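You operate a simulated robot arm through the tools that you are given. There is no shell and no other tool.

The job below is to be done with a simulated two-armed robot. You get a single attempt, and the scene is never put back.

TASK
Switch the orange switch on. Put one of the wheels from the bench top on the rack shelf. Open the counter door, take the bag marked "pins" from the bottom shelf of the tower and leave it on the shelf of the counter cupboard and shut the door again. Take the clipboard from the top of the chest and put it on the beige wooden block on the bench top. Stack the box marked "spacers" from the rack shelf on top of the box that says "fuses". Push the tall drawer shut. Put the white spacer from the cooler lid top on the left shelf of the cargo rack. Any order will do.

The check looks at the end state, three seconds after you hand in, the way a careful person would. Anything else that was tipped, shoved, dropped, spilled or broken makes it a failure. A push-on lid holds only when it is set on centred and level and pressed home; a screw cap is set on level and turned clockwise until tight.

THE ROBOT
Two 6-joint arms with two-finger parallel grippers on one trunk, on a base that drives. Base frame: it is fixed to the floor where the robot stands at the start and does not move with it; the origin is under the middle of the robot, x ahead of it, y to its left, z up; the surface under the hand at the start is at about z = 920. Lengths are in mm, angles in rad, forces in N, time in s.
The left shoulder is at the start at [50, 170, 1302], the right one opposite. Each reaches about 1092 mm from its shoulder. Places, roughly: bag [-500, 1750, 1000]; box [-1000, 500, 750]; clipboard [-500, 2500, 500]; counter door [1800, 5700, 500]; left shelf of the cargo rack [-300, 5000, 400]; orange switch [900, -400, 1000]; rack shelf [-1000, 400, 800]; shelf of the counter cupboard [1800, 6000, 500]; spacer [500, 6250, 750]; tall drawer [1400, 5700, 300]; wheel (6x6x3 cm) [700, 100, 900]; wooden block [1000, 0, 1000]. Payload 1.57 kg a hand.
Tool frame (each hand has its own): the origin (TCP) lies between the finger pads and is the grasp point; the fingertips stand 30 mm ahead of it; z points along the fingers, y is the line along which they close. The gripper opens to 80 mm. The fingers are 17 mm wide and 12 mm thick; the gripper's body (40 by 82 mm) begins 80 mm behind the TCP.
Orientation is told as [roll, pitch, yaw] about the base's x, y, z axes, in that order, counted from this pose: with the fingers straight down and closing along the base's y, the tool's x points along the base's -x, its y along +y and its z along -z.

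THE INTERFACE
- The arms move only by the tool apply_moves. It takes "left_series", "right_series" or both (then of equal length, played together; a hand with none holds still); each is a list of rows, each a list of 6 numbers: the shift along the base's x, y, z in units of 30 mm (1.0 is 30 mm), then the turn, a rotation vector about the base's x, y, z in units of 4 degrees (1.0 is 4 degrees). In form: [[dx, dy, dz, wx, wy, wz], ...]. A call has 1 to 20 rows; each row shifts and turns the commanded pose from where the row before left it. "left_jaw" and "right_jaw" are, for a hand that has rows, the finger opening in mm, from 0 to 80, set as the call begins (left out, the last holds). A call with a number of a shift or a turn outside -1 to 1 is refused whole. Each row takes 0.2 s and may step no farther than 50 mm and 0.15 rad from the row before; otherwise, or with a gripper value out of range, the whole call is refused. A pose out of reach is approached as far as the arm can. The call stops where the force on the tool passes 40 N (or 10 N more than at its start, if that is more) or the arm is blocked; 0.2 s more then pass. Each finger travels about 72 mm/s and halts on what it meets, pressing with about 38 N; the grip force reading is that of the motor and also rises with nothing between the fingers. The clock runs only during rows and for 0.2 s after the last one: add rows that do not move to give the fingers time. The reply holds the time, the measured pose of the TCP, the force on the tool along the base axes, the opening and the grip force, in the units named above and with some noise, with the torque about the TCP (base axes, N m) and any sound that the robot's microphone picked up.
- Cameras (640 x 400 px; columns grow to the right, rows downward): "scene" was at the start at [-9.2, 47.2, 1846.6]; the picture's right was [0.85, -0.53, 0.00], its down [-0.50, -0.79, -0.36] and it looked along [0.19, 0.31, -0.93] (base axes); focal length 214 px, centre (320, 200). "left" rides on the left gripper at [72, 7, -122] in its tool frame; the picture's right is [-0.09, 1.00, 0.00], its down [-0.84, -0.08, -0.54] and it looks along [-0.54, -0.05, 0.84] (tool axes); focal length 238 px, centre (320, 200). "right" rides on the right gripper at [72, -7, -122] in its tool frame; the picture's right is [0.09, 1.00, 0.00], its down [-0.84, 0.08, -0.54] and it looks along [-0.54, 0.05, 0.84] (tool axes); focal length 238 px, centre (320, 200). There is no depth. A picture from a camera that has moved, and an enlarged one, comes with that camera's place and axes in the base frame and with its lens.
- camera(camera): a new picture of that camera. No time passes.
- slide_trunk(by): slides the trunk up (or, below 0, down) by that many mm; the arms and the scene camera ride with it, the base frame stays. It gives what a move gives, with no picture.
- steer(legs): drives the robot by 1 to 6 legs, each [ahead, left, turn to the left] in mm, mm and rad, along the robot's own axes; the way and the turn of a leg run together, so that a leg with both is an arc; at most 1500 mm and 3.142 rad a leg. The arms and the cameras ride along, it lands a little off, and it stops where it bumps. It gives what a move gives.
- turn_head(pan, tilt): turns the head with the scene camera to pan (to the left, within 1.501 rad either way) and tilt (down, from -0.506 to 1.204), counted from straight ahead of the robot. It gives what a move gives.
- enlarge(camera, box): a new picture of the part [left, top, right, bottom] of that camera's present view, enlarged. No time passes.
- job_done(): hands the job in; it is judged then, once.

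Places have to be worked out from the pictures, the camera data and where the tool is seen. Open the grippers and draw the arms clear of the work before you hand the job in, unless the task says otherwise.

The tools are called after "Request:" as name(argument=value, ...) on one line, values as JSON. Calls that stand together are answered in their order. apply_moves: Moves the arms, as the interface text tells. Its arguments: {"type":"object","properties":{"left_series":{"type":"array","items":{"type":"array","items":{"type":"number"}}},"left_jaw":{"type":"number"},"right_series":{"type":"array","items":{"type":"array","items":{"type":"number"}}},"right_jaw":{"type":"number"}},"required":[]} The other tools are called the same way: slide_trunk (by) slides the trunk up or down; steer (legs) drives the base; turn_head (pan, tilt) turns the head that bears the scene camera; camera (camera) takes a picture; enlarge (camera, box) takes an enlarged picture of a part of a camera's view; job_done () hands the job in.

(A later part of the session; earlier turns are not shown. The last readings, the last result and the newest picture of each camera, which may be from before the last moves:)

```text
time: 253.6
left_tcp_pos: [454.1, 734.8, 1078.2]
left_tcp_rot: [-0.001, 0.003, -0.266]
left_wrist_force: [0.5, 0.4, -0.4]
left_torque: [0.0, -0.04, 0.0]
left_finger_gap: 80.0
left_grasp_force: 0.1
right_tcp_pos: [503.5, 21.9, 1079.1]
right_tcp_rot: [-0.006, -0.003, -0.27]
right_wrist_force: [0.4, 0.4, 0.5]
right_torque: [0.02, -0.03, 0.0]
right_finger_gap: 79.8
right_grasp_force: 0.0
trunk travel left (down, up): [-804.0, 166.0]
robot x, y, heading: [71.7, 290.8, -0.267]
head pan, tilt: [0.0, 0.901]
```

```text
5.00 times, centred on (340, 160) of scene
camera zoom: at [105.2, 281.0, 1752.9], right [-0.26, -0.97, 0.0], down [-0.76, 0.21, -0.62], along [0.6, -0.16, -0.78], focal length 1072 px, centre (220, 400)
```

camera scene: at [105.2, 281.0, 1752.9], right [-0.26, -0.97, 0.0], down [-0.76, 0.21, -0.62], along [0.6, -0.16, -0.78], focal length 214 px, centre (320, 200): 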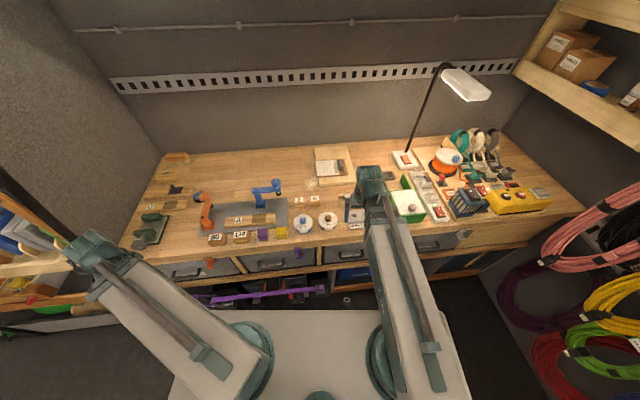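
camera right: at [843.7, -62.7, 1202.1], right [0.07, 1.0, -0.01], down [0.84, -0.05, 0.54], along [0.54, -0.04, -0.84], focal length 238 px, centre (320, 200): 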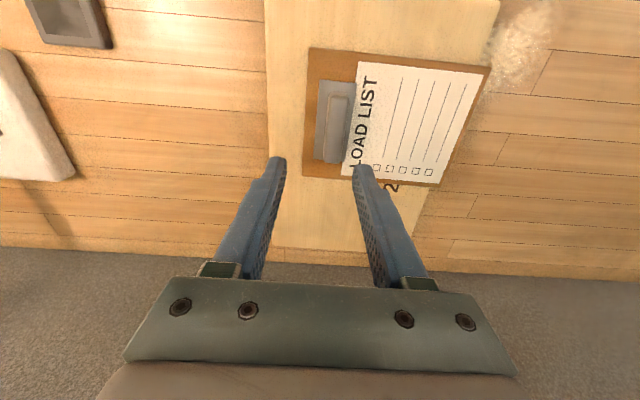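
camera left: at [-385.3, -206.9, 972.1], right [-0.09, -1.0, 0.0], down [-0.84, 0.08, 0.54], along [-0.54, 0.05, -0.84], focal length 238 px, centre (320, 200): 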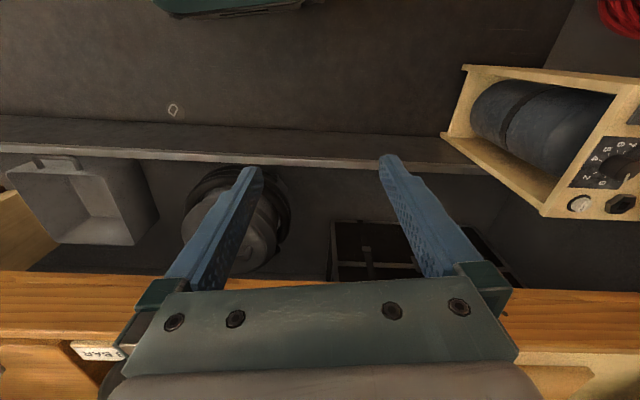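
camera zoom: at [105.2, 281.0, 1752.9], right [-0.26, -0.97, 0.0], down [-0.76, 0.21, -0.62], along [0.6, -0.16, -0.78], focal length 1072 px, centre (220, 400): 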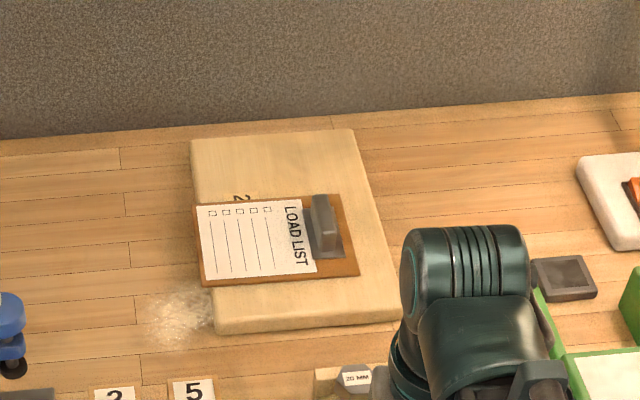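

Clipboard done. Next the PINS bag: back off a little, turn around to face the tower side.

Request:
steer(legs=[[-60, 0, 0], [0, 0, 3.14]])

Request:
steer(legs=[[0, -650, 0.03]])

Request:
turn_head(pan=-0.5, tilt=0.7)

Request:
camera(camera="scene")

```text
time: 262.0
left_tcp_pos: [-370.2, -138.5, 1079.0]
left_tcp_rot: [0.001, 0.004, 2.88]
left_wrist_force: [0.2, 0.0, 0.2]
left_torque: [-0.02, -0.01, 0.02]
left_finger_gap: 79.8
left_grasp_force: 0.0
right_tcp_pos: [-421.2, 572.2, 1079.5]
right_tcp_rot: [-0.004, -0.003, 2.876]
right_wrist_force: [-0.1, -0.7, -0.2]
right_torque: [0.01, 0.01, -0.02]
right_finger_gap: 80.1
right_grasp_force: 0.0
trunk travel left (down, up): [-804.0, 166.0]
robot x, y, heading: [13.8, 305.9, 2.881]
head pan, tilt: [0.0, 0.901]
```

```text
time: 265.6
left_tcp_pos: [-200.4, 471.7, 1080.2]
left_tcp_rot: [0.001, 0.003, 2.905]
left_wrist_force: [0.2, -0.3, 0.6]
left_torque: [-0.01, -0.02, 0.01]
left_finger_gap: 79.9
left_grasp_force: 0.0
right_tcp_pos: [-271.2, 1182.3, 1079.5]
right_tcp_rot: [-0.004, -0.003, 2.9]
right_wrist_force: [0.9, 0.0, -0.2]
right_torque: [0.0, 0.04, 0.0]
right_finger_gap: 80.1
right_grasp_force: 0.0
trunk travel left (down, up): [-804.0, 166.0]
robot x, y, heading: [168.2, 928.2, 2.909]
head pan, tilt: [0.0, 0.901]
```

```text
time: 266.5
left_tcp_pos: [-200.8, 472.1, 1078.2]
left_tcp_rot: [0.0, 0.003, 2.907]
left_wrist_force: [0.0, 0.7, -0.2]
left_torque: [0.01, 0.0, -0.02]
left_finger_gap: 79.9
left_grasp_force: 0.1
right_tcp_pos: [-271.1, 1182.7, 1079.5]
right_tcp_rot: [-0.005, -0.004, 2.9]
right_wrist_force: [-0.5, 0.1, -1.2]
right_torque: [0.0, 0.01, -0.02]
right_finger_gap: 80.1
right_grasp_force: 0.0
trunk travel left (down, up): [-804.0, 166.0]
robot x, y, heading: [172.9, 925.5, 2.91]
head pan, tilt: [-0.499, 0.7]
```

```text
taken
camera scene: at [146.4, 974.8, 1769.0], right [0.67, 0.74, 0.0], down [0.48, -0.43, -0.76], along [-0.57, 0.51, -0.64], focal length 214 px, centre (320, 200)
```

scene: 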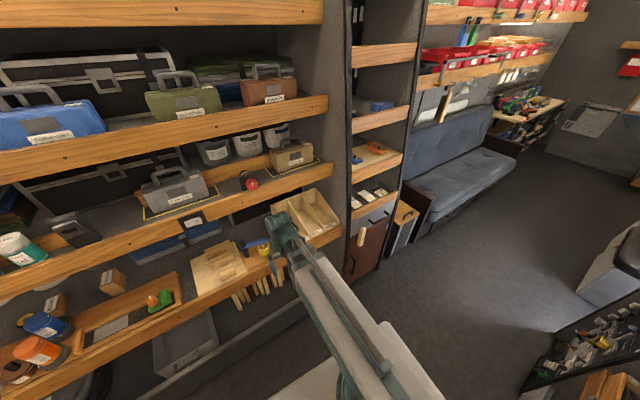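

Rack items all look in place. I strafe 530 mm to bring the right arm in front of the PINS bag at about (-440,1796,920).

Request:
steer(legs=[[0, -530, -0.007]])

Request:
turn_head(pan=0.1, tilt=0.8)

Request:
camera(camera="scene")

Request:
camera(camera="right")

```text
time: 269.6
left_tcp_pos: [-79.0, 993.7, 1079.5]
left_tcp_rot: [0.001, 0.004, 2.9]
left_wrist_force: [-0.1, 0.5, -1.0]
left_torque: [0.01, 0.02, -0.03]
left_finger_gap: 80.0
left_grasp_force: 0.1
right_tcp_pos: [-144.0, 1703.3, 1079.2]
right_tcp_rot: [-0.006, -0.003, 2.891]
right_wrist_force: [0.1, -0.3, 0.3]
right_torque: [-0.01, -0.04, 0.0]
right_finger_gap: 80.0
right_grasp_force: 0.0
trunk travel left (down, up): [-804.0, 166.0]
robot x, y, heading: [295.7, 1441.1, 2.899]
head pan, tilt: [-0.499, 0.7]
```

```text
time: 270.6
left_tcp_pos: [-78.1, 992.5, 1078.3]
left_tcp_rot: [0.001, 0.004, 2.9]
left_wrist_force: [0.8, 0.0, -0.7]
left_torque: [0.01, -0.02, 0.03]
left_finger_gap: 79.7
left_grasp_force: 0.1
right_tcp_pos: [-144.6, 1703.1, 1079.3]
right_tcp_rot: [-0.003, -0.004, 2.893]
right_wrist_force: [0.5, 0.4, -0.3]
right_torque: [-0.01, 0.0, 0.02]
right_finger_gap: 80.3
right_grasp_force: 0.0
trunk travel left (down, up): [-804.0, 166.0]
robot x, y, heading: [293.8, 1445.4, 2.904]
head pan, tilt: [0.099, 0.799]
```

```text
taken
camera scene: at [255.4, 1446.4, 1760.8], right [0.14, 0.99, 0.0], down [0.71, -0.1, -0.7], along [-0.69, 0.1, -0.72], focal length 214 px, centre (320, 200)
```

scene: 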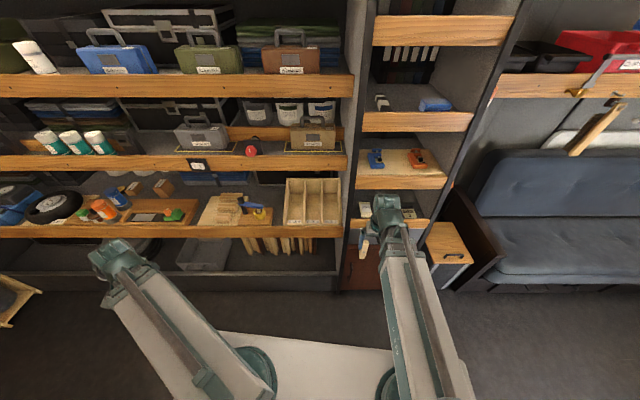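

```text
taken
camera right: at [-73.0, 1691.5, 1202.3], right [-0.16, -0.99, -0.01], down [-0.83, 0.13, 0.54], along [-0.54, 0.09, -0.84], focal length 238 px, centre (320, 200)
```

right: 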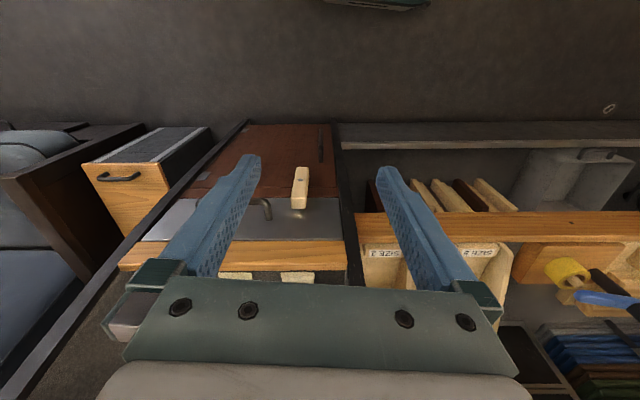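

I extend slightly and tilt the right hand 40° forward so it can look and reach into the low shelf.

Request:
apply_moves(right_series=[[-0.93, 0.236, 0, 0, 0, 0], [-0.93, 0.236, 0, 0, 0, 0], [-0.93, 0.236, 0, 0, 0, 0], [-0.93, 0.236, 0, 0, 0, 0], [0, 0, 0, 0.246, 0.969, 0], [0, 0, 0, 0.246, 0.969, 0], [0, 0, 0, 0.246, 0.969, 0], [0, 0, 0, 0.246, 0.969, 0], [0, 0, 0, 0.246, 0.969, 0], [0, 0, 0, 0.246, 0.969, 0], [0, 0, 0, 0.246, 0.969, 0], [0, 0, 0, 0.246, 0.969, 0], [0, 0, 0, 0.246, 0.969, 0], [0, 0, 0, 0.246, 0.969, 0]])

Request:
slide_trunk(by=-130)

Request:
camera(camera="right")

Request:
camera(camera="scene")

```text
time: 273.6
left_tcp_pos: [-78.4, 991.9, 1079.2]
left_tcp_rot: [0.0, 0.004, 2.898]
left_wrist_force: [-0.3, -0.5, 0.9]
left_torque: [-0.01, -0.02, -0.01]
left_finger_gap: 80.3
left_grasp_force: 0.1
right_tcp_pos: [-254.6, 1730.8, 1131.6]
right_tcp_rot: [-0.006, -0.703, 2.892]
right_wrist_force: [0.3, 0.5, -1.1]
right_torque: [-0.03, 0.03, 0.0]
right_finger_gap: 80.0
right_grasp_force: 0.1
right hand out of reach, approached as far as the arm can: row 7, 8, 9, 10, 11, 12, 13, 14
trunk travel left (down, up): [-804.0, 166.0]
robot x, y, heading: [297.5, 1442.5, 2.899]
head pan, tilt: [0.099, 0.799]
```

```text
time: 275.1
left_tcp_pos: [-78.1, 993.1, 949.0]
left_tcp_rot: [0.002, 0.004, 2.901]
left_wrist_force: [1.6, 0.3, -0.7]
left_torque: [0.02, 0.02, 0.0]
left_finger_gap: 80.2
left_grasp_force: 0.3
right_tcp_pos: [-256.3, 1731.7, 999.9]
right_tcp_rot: [-0.003, -0.699, 2.892]
right_wrist_force: [-0.3, 0.3, 0.4]
right_torque: [0.03, 0.01, 0.01]
right_finger_gap: 80.1
right_grasp_force: 0.1
trunk travel left (down, up): [-674.0, 296.0]
robot x, y, heading: [297.6, 1443.6, 2.9]
head pan, tilt: [0.099, 0.799]
```

```text
taken
camera right: at [-125.3, 1705.0, 1049.4], right [-0.18, -0.98, -0.06], down [-0.3, -0.01, 0.95], along [-0.94, 0.19, -0.29], focal length 238 px, centre (320, 200)
```

right: 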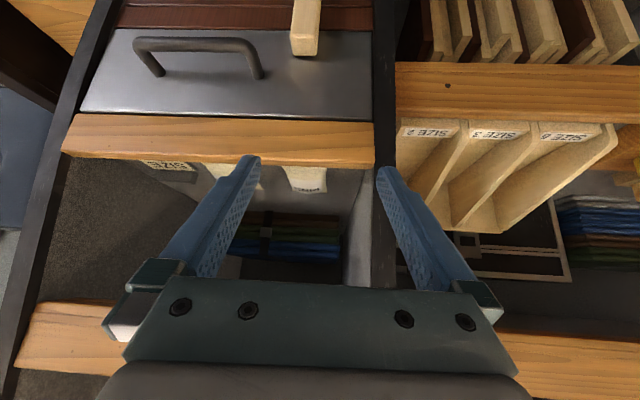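

```text
taken
camera scene: at [255.5, 1446.4, 1630.8], right [0.14, 0.99, 0.0], down [0.71, -0.1, -0.7], along [-0.69, 0.1, -0.72], focal length 214 px, centre (320, 200)
```

scene: 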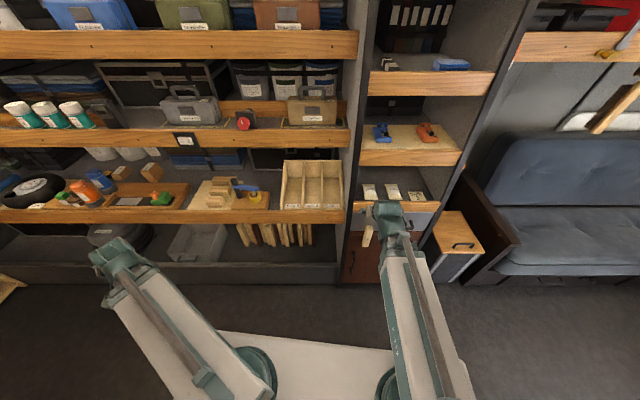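

Request:
enlarge(camera="right", box=[200, 110, 400, 240])

Request:
enlarge(camera="scene", box=[340, 150, 460, 225])

```text
3.08 times, centred on (300, 175) of right
camera zoom: at [-125.3, 1705.0, 1049.4], right [-0.18, -0.98, -0.06], down [-0.3, -0.01, 0.95], along [-0.94, 0.19, -0.29], focal length 733 px, centre (382, 277)
```

zoom: 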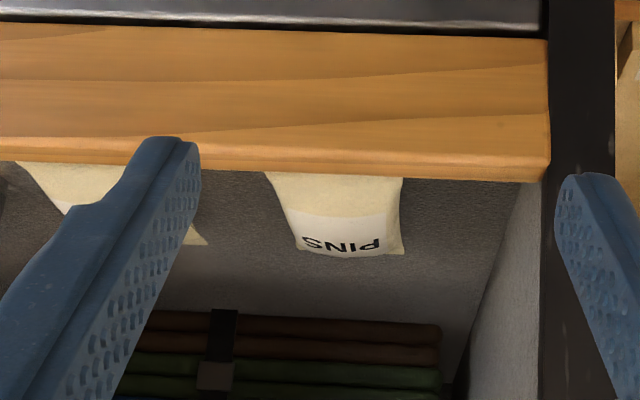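

```text
5.33 times, centred on (400, 188) of scene
camera zoom: at [255.5, 1446.4, 1630.8], right [0.14, 0.99, 0.0], down [0.71, -0.1, -0.7], along [-0.69, 0.1, -0.72], focal length 1144 px, centre (-107, 267)
```

zoom: 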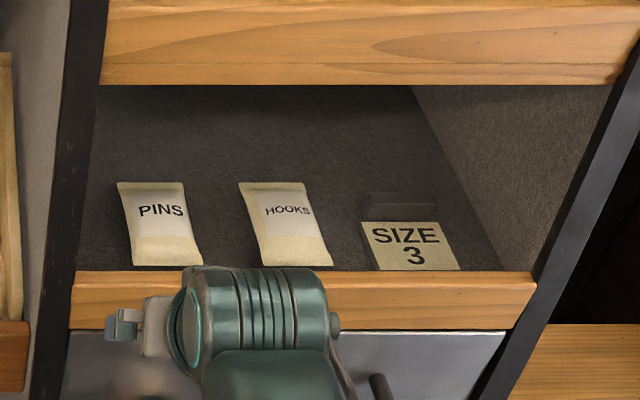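

PINS bag measured: centre ≈(-460,1794), 107×61 mm, yaw ≈2.99, shelf ≈905, lip top ≈923. I align yaw and move to just in front of the lip, then set height.

Request:
apply_moves(right_series=[[-0.8, 0.3, 0, 0, 0, 0.7], [-0.8, 0.3, 0, 0, 0, 0.7], [-0.6, 0.2, 0, 0, 0, 0], [-0.6, 0.2, 0, 0, 0, 0], [0, 0, 0, 0, 0, 0]])

Request:
slide_trunk(by=-36)

Request:
camera(camera="right")

Request:
enlarge(camera="scene", box=[340, 140, 460, 215])

```text
time: 276.4
left_tcp_pos: [-77.6, 992.8, 948.4]
left_tcp_rot: [0.0, 0.003, 2.899]
left_wrist_force: [0.4, -0.1, -0.2]
left_torque: [0.0, -0.02, -0.02]
left_finger_gap: 79.9
left_grasp_force: 0.1
right_tcp_pos: [-340.4, 1761.3, 1001.0]
right_tcp_rot: [-0.005, -0.7, 2.993]
right_wrist_force: [-0.3, -1.0, 0.1]
right_torque: [0.0, -0.05, 0.03]
right_finger_gap: 79.9
right_grasp_force: 0.1
trunk travel left (down, up): [-674.0, 296.0]
robot x, y, heading: [296.2, 1444.5, 2.898]
head pan, tilt: [0.099, 0.799]
```

```text
time: 277.1
left_tcp_pos: [-78.3, 991.8, 913.9]
left_tcp_rot: [0.001, 0.004, 2.899]
left_wrist_force: [-0.5, 0.3, 0.6]
left_torque: [0.0, -0.01, 0.01]
left_finger_gap: 80.0
left_grasp_force: 0.1
right_tcp_pos: [-340.8, 1761.1, 964.0]
right_tcp_rot: [-0.003, -0.701, 2.992]
right_wrist_force: [-0.2, 0.3, 0.8]
right_torque: [0.0, 0.0, -0.03]
right_finger_gap: 80.0
right_grasp_force: 0.0
trunk travel left (down, up): [-638.0, 332.0]
robot x, y, heading: [298.0, 1445.3, 2.892]
head pan, tilt: [0.099, 0.799]
```

```text
taken
camera right: at [-207.8, 1747.9, 1013.3], right [-0.08, -0.99, -0.06], down [-0.3, -0.04, 0.95], along [-0.95, 0.1, -0.29], focal length 238 px, centre (320, 200)
```

right: 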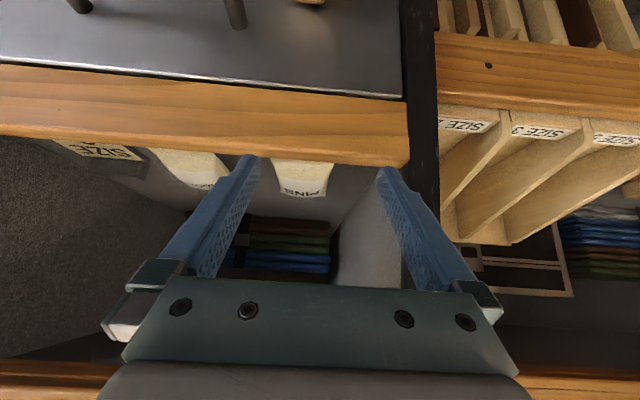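

```text
5.33 times, centred on (400, 178) of scene
camera zoom: at [255.6, 1446.4, 1594.8], right [0.14, 0.99, 0.0], down [0.71, -0.1, -0.7], along [-0.69, 0.1, -0.72], focal length 1144 px, centre (-107, 320)
```

zoom: 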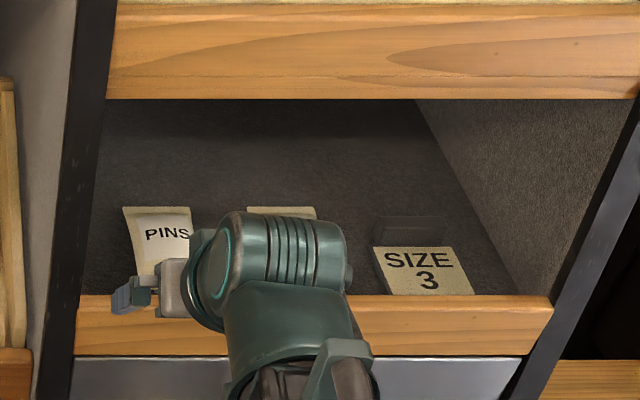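

The bag lies between the finger lines. I move in over the lip.

Request:
apply_moves(right_series=[[-0.8, 0.23, 0, 0, 0, 0], [-0.8, 0.23, 0, 0, 0, 0], [-0.8, 0.23, 0, 0, 0, 0], [0, 0, 0, 0, 0, 0]])

Request:
camera(camera="right")

Request:
enlarge(camera="scene", box=[340, 140, 460, 215])

```text
time: 278.1
left_tcp_pos: [-78.2, 992.5, 911.6]
left_tcp_rot: [-0.001, 0.005, 2.899]
left_wrist_force: [-0.2, -0.4, -1.0]
left_torque: [-0.03, 0.03, -0.03]
left_finger_gap: 79.8
left_grasp_force: 0.1
right_tcp_pos: [-413.2, 1781.0, 965.1]
right_tcp_rot: [-0.003, -0.7, 2.989]
right_wrist_force: [0.2, -0.6, -0.5]
right_torque: [0.0, 0.0, 0.0]
right_finger_gap: 80.1
right_grasp_force: 0.0
trunk travel left (down, up): [-638.0, 332.0]
robot x, y, heading: [296.2, 1446.1, 2.895]
head pan, tilt: [0.099, 0.799]
```

```text
taken
camera right: at [-280.7, 1768.6, 1013.3], right [-0.08, -0.99, -0.06], down [-0.3, -0.03, 0.95], along [-0.95, 0.1, -0.3], focal length 238 px, centre (320, 200)
```

right: 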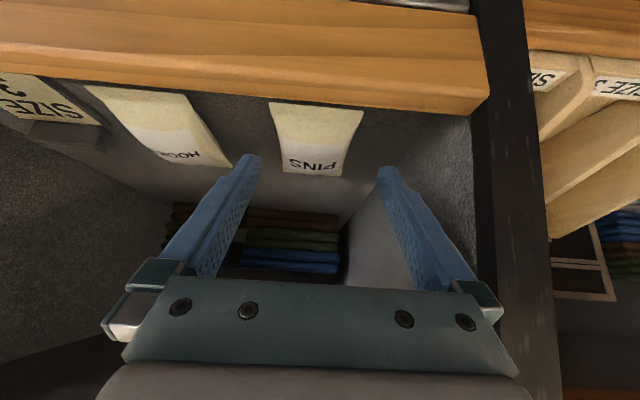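

```text
5.33 times, centred on (400, 178) of scene
camera zoom: at [255.4, 1446.4, 1594.8], right [0.14, 0.99, 0.0], down [0.71, -0.1, -0.7], along [-0.69, 0.1, -0.72], focal length 1144 px, centre (-107, 320)
```

zoom: 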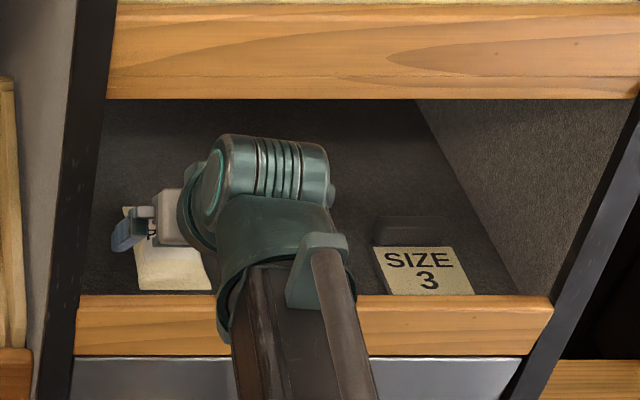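

Bag centre confirmed (-463,1795). I move the last 42 mm and lower around it.

Request:
apply_moves(right_series=[[-0.7, 0.22, 0, 0, 0, 0], [-0.7, 0.21, 0, 0, 0, 0], [0, 0, 0, 0, 0, 0]])

Request:
slide_trunk(by=-16)

Request:
camera(camera="right")

```text
time: 278.9
left_tcp_pos: [-79.4, 993.3, 913.0]
left_tcp_rot: [0.002, 0.004, 2.899]
left_wrist_force: [0.3, 1.6, 0.0]
left_torque: [-0.02, 0.01, 0.01]
left_finger_gap: 80.0
left_grasp_force: 0.1
right_tcp_pos: [-454.1, 1795.1, 965.2]
right_tcp_rot: [-0.003, -0.701, 2.989]
right_wrist_force: [0.1, 0.0, 0.0]
right_torque: [0.03, 0.02, 0.01]
right_finger_gap: 80.2
right_grasp_force: 0.1
trunk travel left (down, up): [-638.0, 332.0]
robot x, y, heading: [295.8, 1445.3, 2.897]
head pan, tilt: [0.099, 0.799]
```

```text
time: 279.6
left_tcp_pos: [-77.7, 992.0, 896.1]
left_tcp_rot: [-0.001, 0.002, 2.899]
left_wrist_force: [-0.9, 0.4, 0.0]
left_torque: [0.05, -0.03, -0.01]
left_finger_gap: 80.2
left_grasp_force: 0.1
right_tcp_pos: [-454.0, 1793.9, 948.3]
right_tcp_rot: [-0.003, -0.7, 2.99]
right_wrist_force: [0.5, -0.4, -0.4]
right_torque: [0.0, -0.01, 0.0]
right_finger_gap: 79.7
right_grasp_force: 0.0
trunk travel left (down, up): [-622.0, 348.0]
robot x, y, heading: [296.1, 1444.2, 2.898]
head pan, tilt: [0.099, 0.799]
```

```text
taken
camera right: at [-322.2, 1781.0, 997.3], right [-0.08, -0.99, -0.06], down [-0.3, -0.04, 0.95], along [-0.95, 0.1, -0.29], focal length 238 px, centre (320, 200)
```

right: 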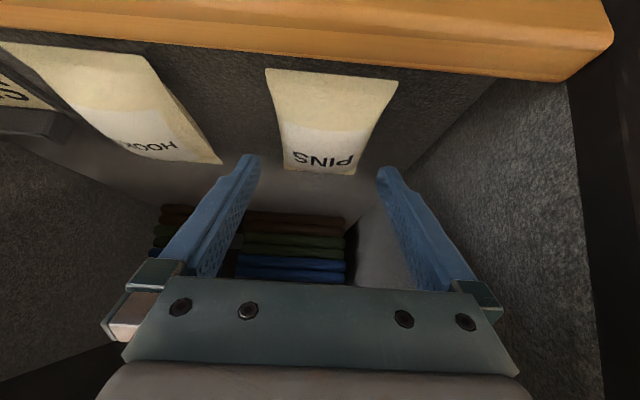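

Request:
apply_moves(right_series=[[0, 0, 0, 0, 0, 0], [0, 0, 0, 0, 0, 0]], right_jaw=76)

Request:
slide_trunk(by=-6)

Request:
slide_trunk(by=-4)

Request:
camera(camera="right")

```text
time: 280.2
left_tcp_pos: [-79.7, 992.5, 896.2]
left_tcp_rot: [0.0, 0.003, 2.899]
left_wrist_force: [-0.5, 0.1, 0.6]
left_torque: [0.04, 0.0, 0.02]
left_finger_gap: 79.9
left_grasp_force: 0.1
right_tcp_pos: [-454.1, 1794.2, 948.5]
right_tcp_rot: [-0.003, -0.7, 2.991]
right_wrist_force: [0.1, 0.3, 0.4]
right_torque: [0.0, 0.04, 0.07]
right_finger_gap: 76.0
right_grasp_force: 0.1
trunk travel left (down, up): [-622.0, 348.0]
robot x, y, heading: [296.3, 1445.0, 2.899]
head pan, tilt: [0.099, 0.799]
```

```text
time: 280.7
left_tcp_pos: [-79.4, 991.8, 891.1]
left_tcp_rot: [0.0, 0.005, 2.901]
left_wrist_force: [0.3, 0.4, -0.2]
left_torque: [0.02, -0.02, -0.02]
left_finger_gap: 80.2
left_grasp_force: 0.0
right_tcp_pos: [-454.4, 1794.4, 942.9]
right_tcp_rot: [-0.004, -0.7, 2.99]
right_wrist_force: [0.0, 1.5, 0.5]
right_torque: [-0.01, 0.02, 0.02]
right_finger_gap: 76.0
right_grasp_force: 0.1
trunk travel left (down, up): [-616.0, 354.0]
robot x, y, heading: [294.5, 1442.8, 2.898]
head pan, tilt: [0.099, 0.799]
```

```text
time: 281.3
left_tcp_pos: [-79.1, 992.9, 887.7]
left_tcp_rot: [-0.001, 0.004, 2.899]
left_wrist_force: [-0.6, 0.1, -1.8]
left_torque: [0.0, 0.05, -0.02]
left_finger_gap: 80.0
left_grasp_force: 0.1
right_tcp_pos: [-454.2, 1793.7, 938.9]
right_tcp_rot: [-0.005, -0.7, 2.99]
right_wrist_force: [0.5, 0.0, 0.9]
right_torque: [0.0, -0.02, -0.02]
right_finger_gap: 75.9
right_grasp_force: 0.0
trunk travel left (down, up): [-612.0, 358.0]
robot x, y, heading: [292.8, 1444.8, 2.899]
head pan, tilt: [0.099, 0.799]
```

```text
taken
camera right: at [-322.2, 1781.0, 987.3], right [-0.08, -0.99, -0.06], down [-0.3, -0.04, 0.95], along [-0.95, 0.1, -0.3], focal length 238 px, centre (320, 200)
```

right: 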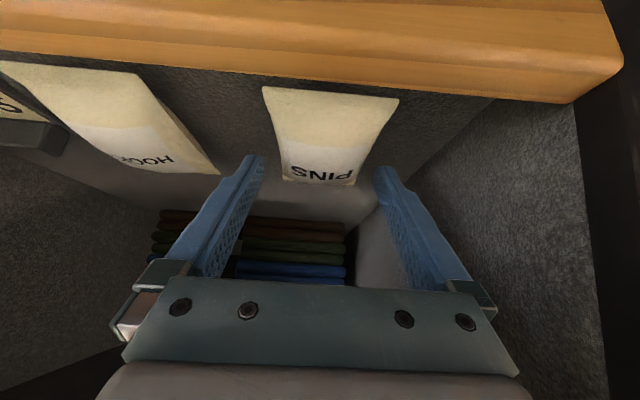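

No contact yet. I continue down in small steps until the fingertips nearly reach the shelf.

Request:
slide_trunk(by=-4)

Request:
slide_trunk(by=-4)

Request:
slide_trunk(by=-4)

Request:
camera(camera="right")

```text
time: 281.8
left_tcp_pos: [-78.7, 992.9, 882.9]
left_tcp_rot: [0.0, 0.004, 2.899]
left_wrist_force: [0.6, -0.1, 0.0]
left_torque: [0.0, 0.01, -0.03]
left_finger_gap: 80.0
left_grasp_force: 0.0
right_tcp_pos: [-455.1, 1794.5, 934.4]
right_tcp_rot: [-0.002, -0.7, 2.991]
right_wrist_force: [-0.5, 0.8, -0.4]
right_torque: [0.02, 0.01, 0.0]
right_finger_gap: 76.0
right_grasp_force: 0.1
trunk travel left (down, up): [-608.0, 362.0]
robot x, y, heading: [295.5, 1444.2, 2.898]
head pan, tilt: [0.099, 0.799]
```

```text
time: 282.3
left_tcp_pos: [-78.9, 992.4, 878.9]
left_tcp_rot: [-0.001, 0.004, 2.899]
left_wrist_force: [0.1, 0.5, 0.5]
left_torque: [-0.02, 0.04, 0.02]
left_finger_gap: 80.0
left_grasp_force: 0.1
right_tcp_pos: [-453.8, 1793.7, 930.2]
right_tcp_rot: [-0.005, -0.7, 2.988]
right_wrist_force: [-0.1, -0.2, 0.1]
right_torque: [-0.02, 0.05, 0.01]
right_finger_gap: 75.9
right_grasp_force: 0.0
trunk travel left (down, up): [-604.0, 366.0]
robot x, y, heading: [293.6, 1443.2, 2.903]
head pan, tilt: [0.099, 0.799]
```

```text
time: 282.9
left_tcp_pos: [-79.6, 993.2, 875.5]
left_tcp_rot: [0.002, 0.004, 2.899]
left_wrist_force: [0.4, 0.2, -0.1]
left_torque: [-0.01, 0.02, -0.03]
left_finger_gap: 80.3
left_grasp_force: 0.1
right_tcp_pos: [-454.5, 1795.2, 927.0]
right_tcp_rot: [-0.005, -0.698, 2.989]
right_wrist_force: [0.5, -0.1, 0.4]
right_torque: [-0.04, 0.02, 0.0]
right_finger_gap: 75.9
right_grasp_force: 0.0
trunk travel left (down, up): [-600.0, 370.0]
robot x, y, heading: [295.6, 1444.6, 2.903]
head pan, tilt: [0.099, 0.799]
```

```text
taken
camera right: at [-322.2, 1781.0, 975.3], right [-0.08, -0.99, -0.06], down [-0.3, -0.04, 0.95], along [-0.95, 0.1, -0.3], focal length 238 px, centre (320, 200)
```

right: 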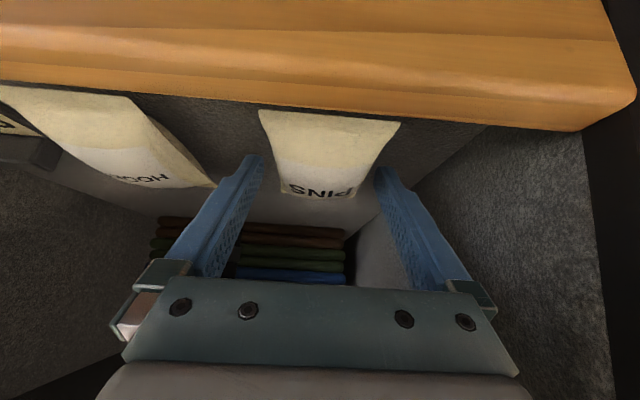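

Request:
slide_trunk(by=-4)

Request:
slide_trunk(by=-4)

Request:
slide_trunk(by=-4)

Request:
camera(camera="right")

```text
time: 283.4
left_tcp_pos: [-78.8, 992.9, 869.9]
left_tcp_rot: [0.001, 0.004, 2.899]
left_wrist_force: [-0.2, -0.1, -0.6]
left_torque: [0.02, 0.01, 0.01]
left_finger_gap: 80.0
left_grasp_force: 0.1
right_tcp_pos: [-454.4, 1794.7, 922.7]
right_tcp_rot: [-0.004, -0.7, 2.992]
right_wrist_force: [0.4, 0.6, -0.8]
right_torque: [0.01, -0.02, 0.0]
right_finger_gap: 75.8
right_grasp_force: 0.0
trunk travel left (down, up): [-596.0, 374.0]
robot x, y, heading: [296.1, 1445.0, 2.899]
head pan, tilt: [0.099, 0.799]
```

```text
time: 283.9
left_tcp_pos: [-78.6, 993.1, 867.0]
left_tcp_rot: [-0.001, 0.002, 2.899]
left_wrist_force: [-0.6, -0.4, 0.1]
left_torque: [-0.04, -0.04, -0.01]
left_finger_gap: 80.2
left_grasp_force: 0.0
right_tcp_pos: [-454.3, 1794.8, 918.6]
right_tcp_rot: [-0.004, -0.7, 2.991]
right_wrist_force: [-0.2, 0.3, -0.7]
right_torque: [0.02, -0.01, 0.03]
right_finger_gap: 76.2
right_grasp_force: 0.1
trunk travel left (down, up): [-592.0, 378.0]
robot x, y, heading: [296.6, 1449.5, 2.906]
head pan, tilt: [0.099, 0.799]
```

```text
time: 284.4
left_tcp_pos: [-77.1, 992.7, 864.3]
left_tcp_rot: [0.0, -0.001, 2.899]
left_wrist_force: [0.0, -0.2, -0.4]
left_torque: [0.02, 0.0, 0.01]
left_finger_gap: 79.9
left_grasp_force: 0.1
right_tcp_pos: [-454.4, 1793.7, 918.2]
right_tcp_rot: [-0.002, -0.707, 2.985]
right_wrist_force: [-3.8, 1.4, 35.9]
right_torque: [-1.27, 0.79, -0.1]
right_finger_gap: 74.7
right_grasp_force: 0.1
trunk travel left (down, up): [-588.0, 382.0]
robot x, y, heading: [294.3, 1446.5, 2.901]
head pan, tilt: [0.099, 0.799]
```

```text
taken
camera right: at [-321.5, 1780.2, 965.7], right [-0.09, -0.99, -0.06], down [-0.29, -0.03, 0.96], along [-0.95, 0.1, -0.29], focal length 238 px, centre (320, 200)
```

right: 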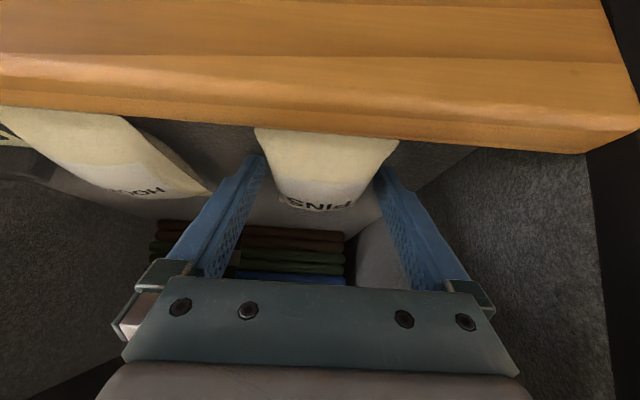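

The −y fingertip touched the bag's edge (torque says so). I raise 8 mm, open fully, shift 4 mm toward −y and lower again.

Request:
slide_trunk(by=10)

Request:
apply_moves(right_series=[[-0.02, -0.14, 0, 0, 0, 0], [0, 0, 0, 0, 0, 0]], right_jaw=80)

Request:
enlarge(camera="right", box=[220, 90, 420, 215])

```text
time: 285.0
left_tcp_pos: [-79.1, 992.7, 872.5]
left_tcp_rot: [0.0, 0.006, 2.9]
left_wrist_force: [-0.6, 0.4, 0.6]
left_torque: [0.0, 0.0, -0.01]
left_finger_gap: 80.1
left_grasp_force: 0.1
right_tcp_pos: [-455.2, 1794.2, 924.2]
right_tcp_rot: [-0.005, -0.698, 2.992]
right_wrist_force: [-0.5, 0.0, 0.3]
right_torque: [0.01, -0.02, 0.0]
right_finger_gap: 75.9
right_grasp_force: 0.0
trunk travel left (down, up): [-598.0, 372.0]
robot x, y, heading: [295.0, 1443.2, 2.897]
head pan, tilt: [0.099, 0.799]
```

```text
time: 285.6
left_tcp_pos: [-78.0, 992.7, 873.0]
left_tcp_rot: [-0.001, 0.003, 2.901]
left_wrist_force: [0.2, -0.6, 0.5]
left_torque: [0.03, -0.02, 0.03]
left_finger_gap: 80.0
left_grasp_force: 0.1
right_tcp_pos: [-454.8, 1789.2, 924.3]
right_tcp_rot: [-0.005, -0.701, 2.991]
right_wrist_force: [-0.2, 0.5, -1.0]
right_torque: [0.04, -0.03, -0.02]
right_finger_gap: 80.0
right_grasp_force: 0.1
trunk travel left (down, up): [-598.0, 372.0]
robot x, y, heading: [297.8, 1442.3, 2.899]
head pan, tilt: [0.099, 0.799]
```

```text
3.20 times, centred on (320, 152) of right
camera zoom: at [-323.0, 1776.6, 973.3], right [-0.08, -0.99, -0.06], down [-0.3, -0.04, 0.95], along [-0.95, 0.1, -0.3], focal length 763 px, centre (320, 352)
```

zoom: 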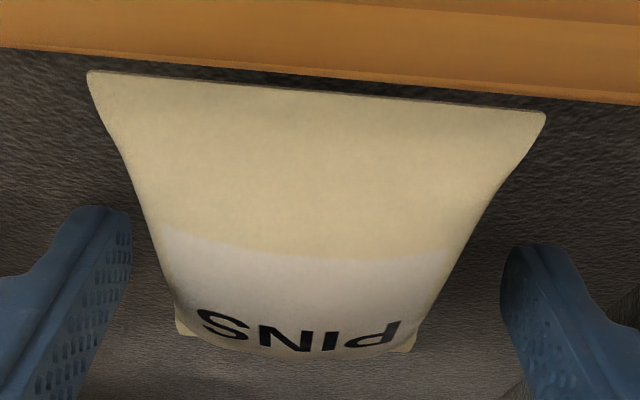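

Now centred. Lower again in small steps.

Request:
slide_trunk(by=-5)

Request:
slide_trunk(by=-3)

Request:
slide_trunk(by=-3)

Request:
camera(camera="right")

```text
time: 286.2
left_tcp_pos: [-79.1, 992.8, 868.2]
left_tcp_rot: [0.001, 0.004, 2.899]
left_wrist_force: [0.0, 0.6, -0.1]
left_torque: [0.03, 0.03, -0.01]
left_finger_gap: 80.1
left_grasp_force: 0.0
right_tcp_pos: [-456.2, 1790.7, 919.2]
right_tcp_rot: [-0.004, -0.7, 2.991]
right_wrist_force: [-0.5, 0.3, -1.0]
right_torque: [-0.02, 0.02, 0.02]
right_finger_gap: 80.2
right_grasp_force: 0.0
trunk travel left (down, up): [-593.0, 377.0]
robot x, y, heading: [296.5, 1443.9, 2.898]
head pan, tilt: [0.099, 0.799]
```

```text
time: 286.7
left_tcp_pos: [-78.8, 990.4, 865.5]
left_tcp_rot: [0.0, 0.004, 2.9]
left_wrist_force: [-0.2, 0.1, 0.0]
left_torque: [-0.01, 0.02, -0.01]
left_finger_gap: 79.8
left_grasp_force: 0.0
right_tcp_pos: [-454.8, 1790.5, 918.2]
right_tcp_rot: [-0.004, -0.703, 2.987]
right_wrist_force: [-1.9, 1.3, 18.0]
right_torque: [-0.68, 0.44, -0.06]
right_finger_gap: 79.7
right_grasp_force: 0.1
trunk travel left (down, up): [-590.0, 380.0]
robot x, y, heading: [293.1, 1443.7, 2.898]
head pan, tilt: [0.099, 0.799]
```

```text
time: 287.1
left_tcp_pos: [-77.8, 993.4, 864.0]
left_tcp_rot: [-0.001, 0.002, 2.898]
left_wrist_force: [0.1, -0.3, 0.7]
left_torque: [0.02, 0.0, 0.02]
left_finger_gap: 80.1
left_grasp_force: 0.1
right_tcp_pos: [-454.3, 1790.3, 918.9]
right_tcp_rot: [-0.002, -0.716, 2.986]
right_wrist_force: [8.5, -2.3, 23.4]
right_torque: [-0.47, 0.12, 0.44]
right_finger_gap: 78.6
right_grasp_force: 0.0
trunk travel left (down, up): [-588.0, 382.0]
robot x, y, heading: [296.9, 1443.8, 2.9]
head pan, tilt: [0.099, 0.799]
stopped: the force on the tool passed its limit at 43 N (the readings are from after the stop); the commanded pose is now the measured one
```

```text
taken
camera right: at [-322.0, 1775.9, 965.0], right [-0.09, -0.99, -0.06], down [-0.29, -0.03, 0.96], along [-0.95, 0.1, -0.28], focal length 238 px, centre (320, 200)
```

right: 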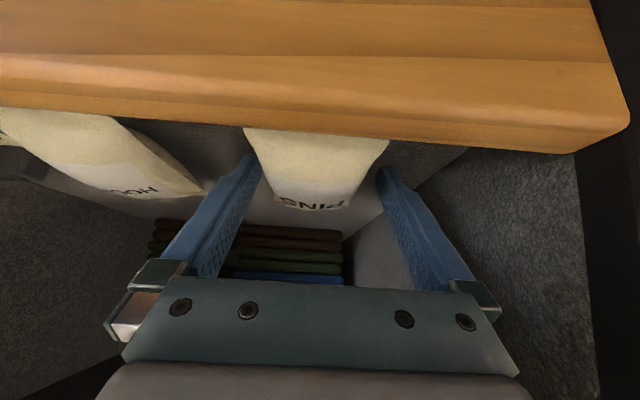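

Same contact height — that is the shelf itself (z≈890). I raise 3 mm and close on the bag.

Request:
slide_trunk(by=4)

Request:
apply_moves(right_series=[[0, 0, 0, 0, 0, 0], [0, 0, 0, 0, 0, 0], [0, 0, 0, 0, 0, 0], [0, 0, 0, 0, 0, 0], [0, 0, 0, 0, 0, 0]], right_jaw=10)

Request:
camera(camera="right")

```text
time: 287.7
left_tcp_pos: [-78.9, 992.8, 866.0]
left_tcp_rot: [0.0, 0.004, 2.898]
left_wrist_force: [-0.6, -0.2, 0.5]
left_torque: [-0.03, 0.03, 0.03]
left_finger_gap: 79.8
left_grasp_force: 0.0
right_tcp_pos: [-457.5, 1789.5, 919.4]
right_tcp_rot: [-0.002, -0.709, 2.988]
right_wrist_force: [-0.4, -0.3, -0.1]
right_torque: [-0.02, 0.02, -0.01]
right_finger_gap: 79.8
right_grasp_force: 0.0
trunk travel left (down, up): [-592.0, 378.0]
robot x, y, heading: [295.8, 1445.6, 2.897]
head pan, tilt: [0.099, 0.799]
```

```text
time: 288.9
left_tcp_pos: [-79.6, 991.9, 865.9]
left_tcp_rot: [0.001, 0.005, 2.9]
left_wrist_force: [-0.1, -0.2, -0.7]
left_torque: [-0.01, 0.0, 0.0]
left_finger_gap: 79.8
left_grasp_force: 0.1
right_tcp_pos: [-458.2, 1791.1, 920.8]
right_tcp_rot: [-0.002, -0.708, 2.989]
right_wrist_force: [0.2, -0.6, -0.2]
right_torque: [0.02, 0.02, -0.01]
right_finger_gap: 60.8
right_grasp_force: 37.6
trunk travel left (down, up): [-592.0, 378.0]
robot x, y, heading: [298.8, 1443.6, 2.902]
head pan, tilt: [0.099, 0.799]
```

```text
taken
camera right: at [-324.5, 1776.8, 967.1], right [-0.09, -0.99, -0.06], down [-0.29, -0.03, 0.96], along [-0.95, 0.1, -0.29], focal length 238 px, centre (320, 200)
```

right: 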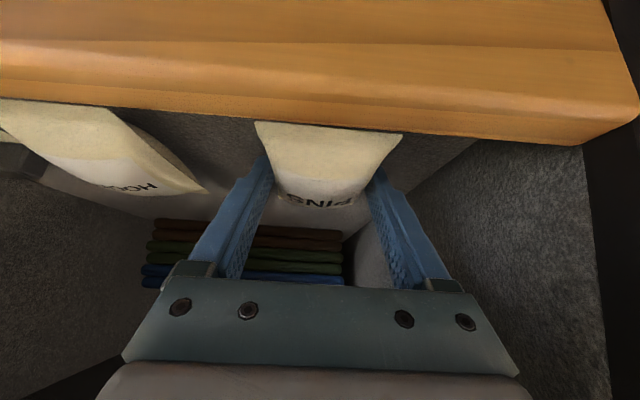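

Gripped at 60.8 mm. Lift in two steps and check.

Request:
slide_trunk(by=8)

Request:
slide_trunk(by=25)

Request:
camera(camera="right")

```text
time: 289.4
left_tcp_pos: [-78.6, 992.0, 874.6]
left_tcp_rot: [-0.001, 0.005, 2.899]
left_wrist_force: [-1.2, -0.3, -0.5]
left_torque: [-0.04, -0.01, -0.01]
left_finger_gap: 80.5
left_grasp_force: 0.1
right_tcp_pos: [-458.6, 1791.5, 928.4]
right_tcp_rot: [-0.001, -0.708, 2.988]
right_wrist_force: [0.5, 0.7, -1.7]
right_torque: [-0.01, -0.01, 0.02]
right_finger_gap: 61.1
right_grasp_force: 37.5
trunk travel left (down, up): [-600.0, 370.0]
robot x, y, heading: [296.3, 1445.0, 2.897]
head pan, tilt: [0.099, 0.799]
```

```text
time: 290.1
left_tcp_pos: [-79.2, 993.1, 900.0]
left_tcp_rot: [0.0, 0.005, 2.9]
left_wrist_force: [-0.3, -0.9, -0.5]
left_torque: [-0.01, -0.01, 0.0]
left_finger_gap: 79.8
left_grasp_force: 0.1
right_tcp_pos: [-456.7, 1789.4, 953.5]
right_tcp_rot: [-0.001, -0.709, 2.986]
right_wrist_force: [-0.3, 0.0, -1.3]
right_torque: [0.06, -0.02, 0.01]
right_finger_gap: 61.0
right_grasp_force: 38.3
trunk travel left (down, up): [-625.0, 345.0]
robot x, y, heading: [295.7, 1444.9, 2.899]
head pan, tilt: [0.099, 0.799]
```

```text
taken
camera right: at [-324.7, 1776.8, 1000.1], right [-0.09, -0.99, -0.06], down [-0.29, -0.03, 0.96], along [-0.95, 0.1, -0.29], focal length 238 px, centre (320, 200)
```

right: 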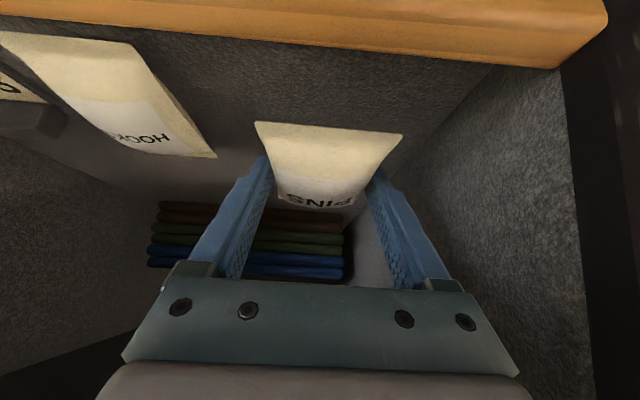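

Bag held firmly. Raise 10 mm more and retreat out over the lip.

Request:
slide_trunk(by=11)

Request:
apply_moves(right_series=[[0.8, -0.123, 0, 0, 0, 0], [0.8, -0.123, 0, 0, 0, 0], [0.8, -0.123, 0, 0, 0, 0], [0.8, -0.123, 0, 0, 0, 0], [0.8, -0.123, 0, 0, 0, 0], [0.8, -0.123, 0, 0, 0, 0], [0, 0, 0, 0, 0, 0]])

Request:
camera(camera="right")

Request:
enlarge(camera="scene", box=[340, 140, 460, 215])

```text
time: 290.7
left_tcp_pos: [-80.5, 992.9, 911.3]
left_tcp_rot: [0.0, 0.005, 2.897]
left_wrist_force: [-0.2, 0.0, -0.9]
left_torque: [-0.02, -0.01, 0.0]
left_finger_gap: 79.9
left_grasp_force: 0.1
right_tcp_pos: [-457.5, 1790.7, 963.5]
right_tcp_rot: [-0.003, -0.709, 2.985]
right_wrist_force: [0.2, -0.4, -1.7]
right_torque: [0.03, -0.01, 0.0]
right_finger_gap: 61.1
right_grasp_force: 38.2
trunk travel left (down, up): [-636.0, 334.0]
robot x, y, heading: [295.3, 1444.8, 2.904]
head pan, tilt: [0.099, 0.799]
```

```text
time: 292.3
left_tcp_pos: [-79.2, 992.8, 910.7]
left_tcp_rot: [0.0, 0.005, 2.899]
left_wrist_force: [0.1, 0.6, -0.1]
left_torque: [0.01, 0.01, -0.02]
left_finger_gap: 79.8
left_grasp_force: 0.0
right_tcp_pos: [-313.2, 1768.3, 964.2]
right_tcp_rot: [-0.001, -0.711, 2.986]
right_wrist_force: [-0.2, 0.0, -1.1]
right_torque: [0.0, 0.02, 0.02]
right_finger_gap: 60.7
right_grasp_force: 38.4
trunk travel left (down, up): [-636.0, 334.0]
robot x, y, heading: [296.1, 1446.2, 2.904]
head pan, tilt: [0.099, 0.799]
```

```text
taken
camera right: at [-180.3, 1755.3, 1011.2], right [-0.09, -0.99, -0.06], down [-0.29, -0.03, 0.96], along [-0.95, 0.1, -0.29], focal length 238 px, centre (320, 200)
```

right: 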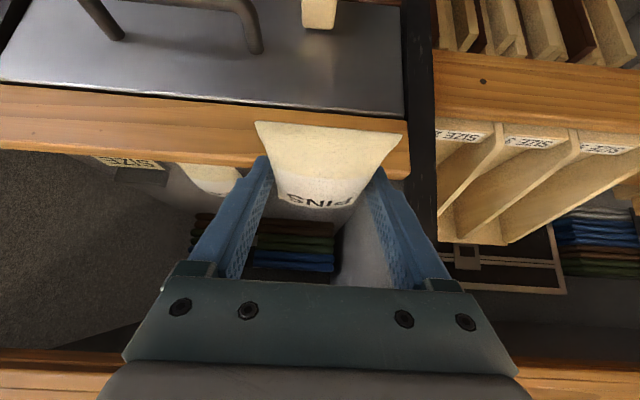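

```text
5.33 times, centred on (400, 178) of scene
camera zoom: at [255.3, 1446.5, 1592.7], right [0.14, 0.99, 0.0], down [0.71, -0.1, -0.7], along [-0.69, 0.1, -0.72], focal length 1144 px, centre (-107, 320)
```

zoom: 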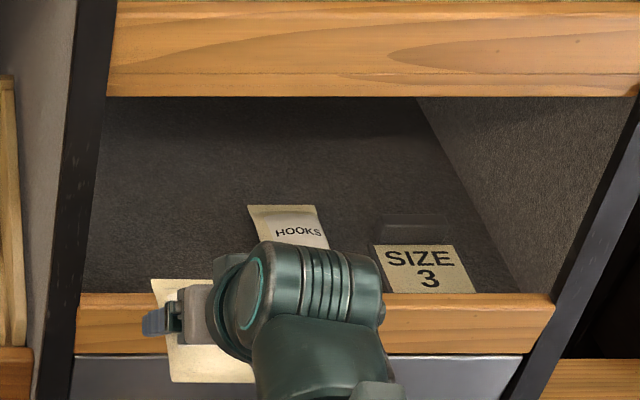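

Bag is out; HOOKS and SIZE 3 untouched. I fold the left arm to the front, then turn to face down the aisle toward the counter.

Request:
apply_moves(left_series=[[-0.55, 0.746, 0, 0, 0, 0], [-0.55, 0.746, 0, 0, 0, 0], [-0.55, 0.746, 0, 0, 0, 0], [-0.55, 0.746, 0, 0, 0, 0], [-0.53, 0.746, 0, 0, 0, 0], [-0.53, 0.746, 0, 0, 0, 0], [-0.53, 0.746, 0, 0, 0, 0], [-0.53, 0.746, 0, 0, 0, 0], [0.05, 0.967, 0, 0, 0, 0], [0.05, 0.967, 0, 0, 0, 0], [0.05, 0.967, 0, 0, 0, 0], [0.05, 0.967, 0, 0, 0, 0], [0.05, 0.967, 0, 0, 0, 0], [0.05, 0.967, 0, 0, 0, 0], [0.05, 0.9, 0, 0, 0, 0]])

Request:
steer(legs=[[0, 0, -1.57]])

Request:
turn_head(pan=0.0, tilt=0.4)

Request:
camera(camera="scene")

```text
time: 295.5
left_tcp_pos: [-197.8, 1373.5, 910.0]
left_tcp_rot: [0.0, 0.006, 2.897]
left_wrist_force: [0.4, -0.3, -0.3]
left_torque: [-0.03, 0.01, 0.02]
left_finger_gap: 80.1
left_grasp_force: 0.0
right_tcp_pos: [-314.0, 1769.1, 963.9]
right_tcp_rot: [-0.001, -0.71, 2.986]
right_wrist_force: [0.4, -0.4, -1.6]
right_torque: [0.03, -0.03, 0.0]
right_finger_gap: 61.1
right_grasp_force: 37.9
trunk travel left (down, up): [-636.0, 334.0]
robot x, y, heading: [297.5, 1443.4, 2.903]
head pan, tilt: [0.099, 0.799]
```

```text
time: 299.7
left_tcp_pos: [219.5, 1936.0, 910.4]
left_tcp_rot: [0.0, 0.003, 1.337]
left_wrist_force: [-0.3, 0.0, 0.4]
left_torque: [0.0, 0.0, 0.02]
left_finger_gap: 80.0
left_grasp_force: 0.1
right_tcp_pos: [613.5, 2056.8, 963.8]
right_tcp_rot: [0.0, -0.709, 1.424]
right_wrist_force: [0.9, -0.3, -1.2]
right_torque: [-0.01, -0.01, -0.01]
right_finger_gap: 60.9
right_grasp_force: 37.2
trunk travel left (down, up): [-636.0, 334.0]
robot x, y, heading: [296.9, 1443.7, 1.338]
head pan, tilt: [0.099, 0.799]
```

```text
time: 300.6
left_tcp_pos: [220.0, 1937.1, 911.8]
left_tcp_rot: [-0.001, 0.005, 1.337]
left_wrist_force: [0.2, -0.1, -0.3]
left_torque: [0.03, -0.01, 0.0]
left_finger_gap: 80.0
left_grasp_force: 0.0
right_tcp_pos: [614.7, 2056.5, 965.0]
right_tcp_rot: [-0.002, -0.71, 1.423]
right_wrist_force: [0.1, 0.9, -1.0]
right_torque: [0.03, 0.01, 0.01]
right_finger_gap: 60.8
right_grasp_force: 37.9
trunk travel left (down, up): [-636.0, 334.0]
robot x, y, heading: [298.8, 1448.1, 1.339]
head pan, tilt: [0.0, 0.4]
```

```text
taken
camera scene: at [308.8, 1496.0, 1627.7], right [0.97, -0.23, 0.0], down [-0.09, -0.38, -0.92], along [0.21, 0.9, -0.39], focal length 214 px, centre (320, 200)
```

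scene: 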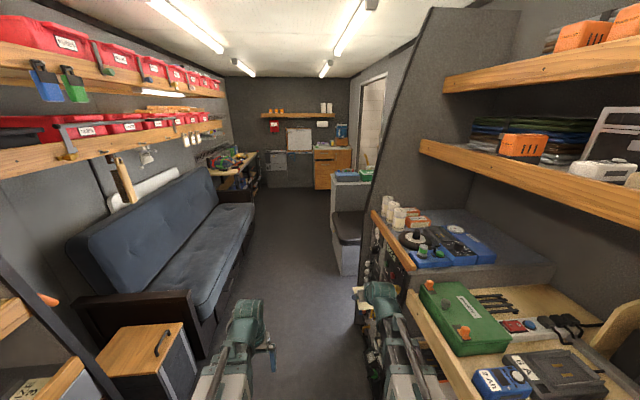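

I shift 270 mm left to centre in the passage between sofa and the white seat box, then drive forward.

Request:
steer(legs=[[0, 270, 0], [1400, 0, 0]])

Request:
camera(camera="scene")

```text
time: 309.2
left_tcp_pos: [269.1, 3378.9, 910.4]
left_tcp_rot: [0.001, 0.005, 1.345]
left_wrist_force: [0.6, -0.4, 0.1]
left_torque: [0.0, -0.02, -0.03]
left_finger_gap: 79.5
left_grasp_force: 0.1
right_tcp_pos: [661.2, 3502.8, 964.1]
right_tcp_rot: [-0.001, -0.711, 1.436]
right_wrist_force: [0.7, 0.1, -0.9]
right_torque: [0.01, 0.0, -0.02]
right_finger_gap: 61.1
right_grasp_force: 37.3
trunk travel left (down, up): [-636.0, 334.0]
robot x, y, heading: [346.5, 2890.6, 1.349]
head pan, tilt: [0.0, 0.4]
```

```text
taken
camera scene: at [362.2, 2939.2, 1627.8], right [0.98, -0.22, 0.0], down [-0.09, -0.38, -0.92], along [0.2, 0.9, -0.39], focal length 214 px, centre (320, 200)
```

scene: 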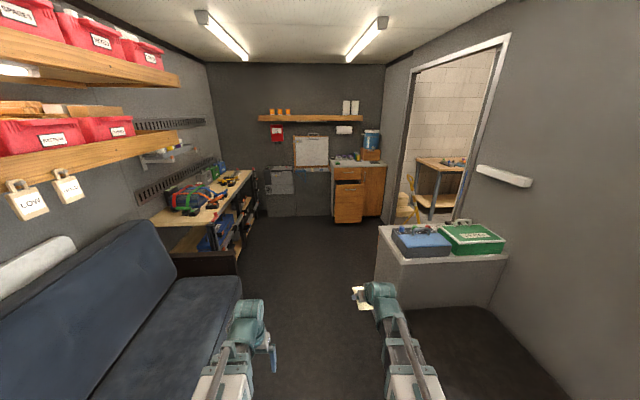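

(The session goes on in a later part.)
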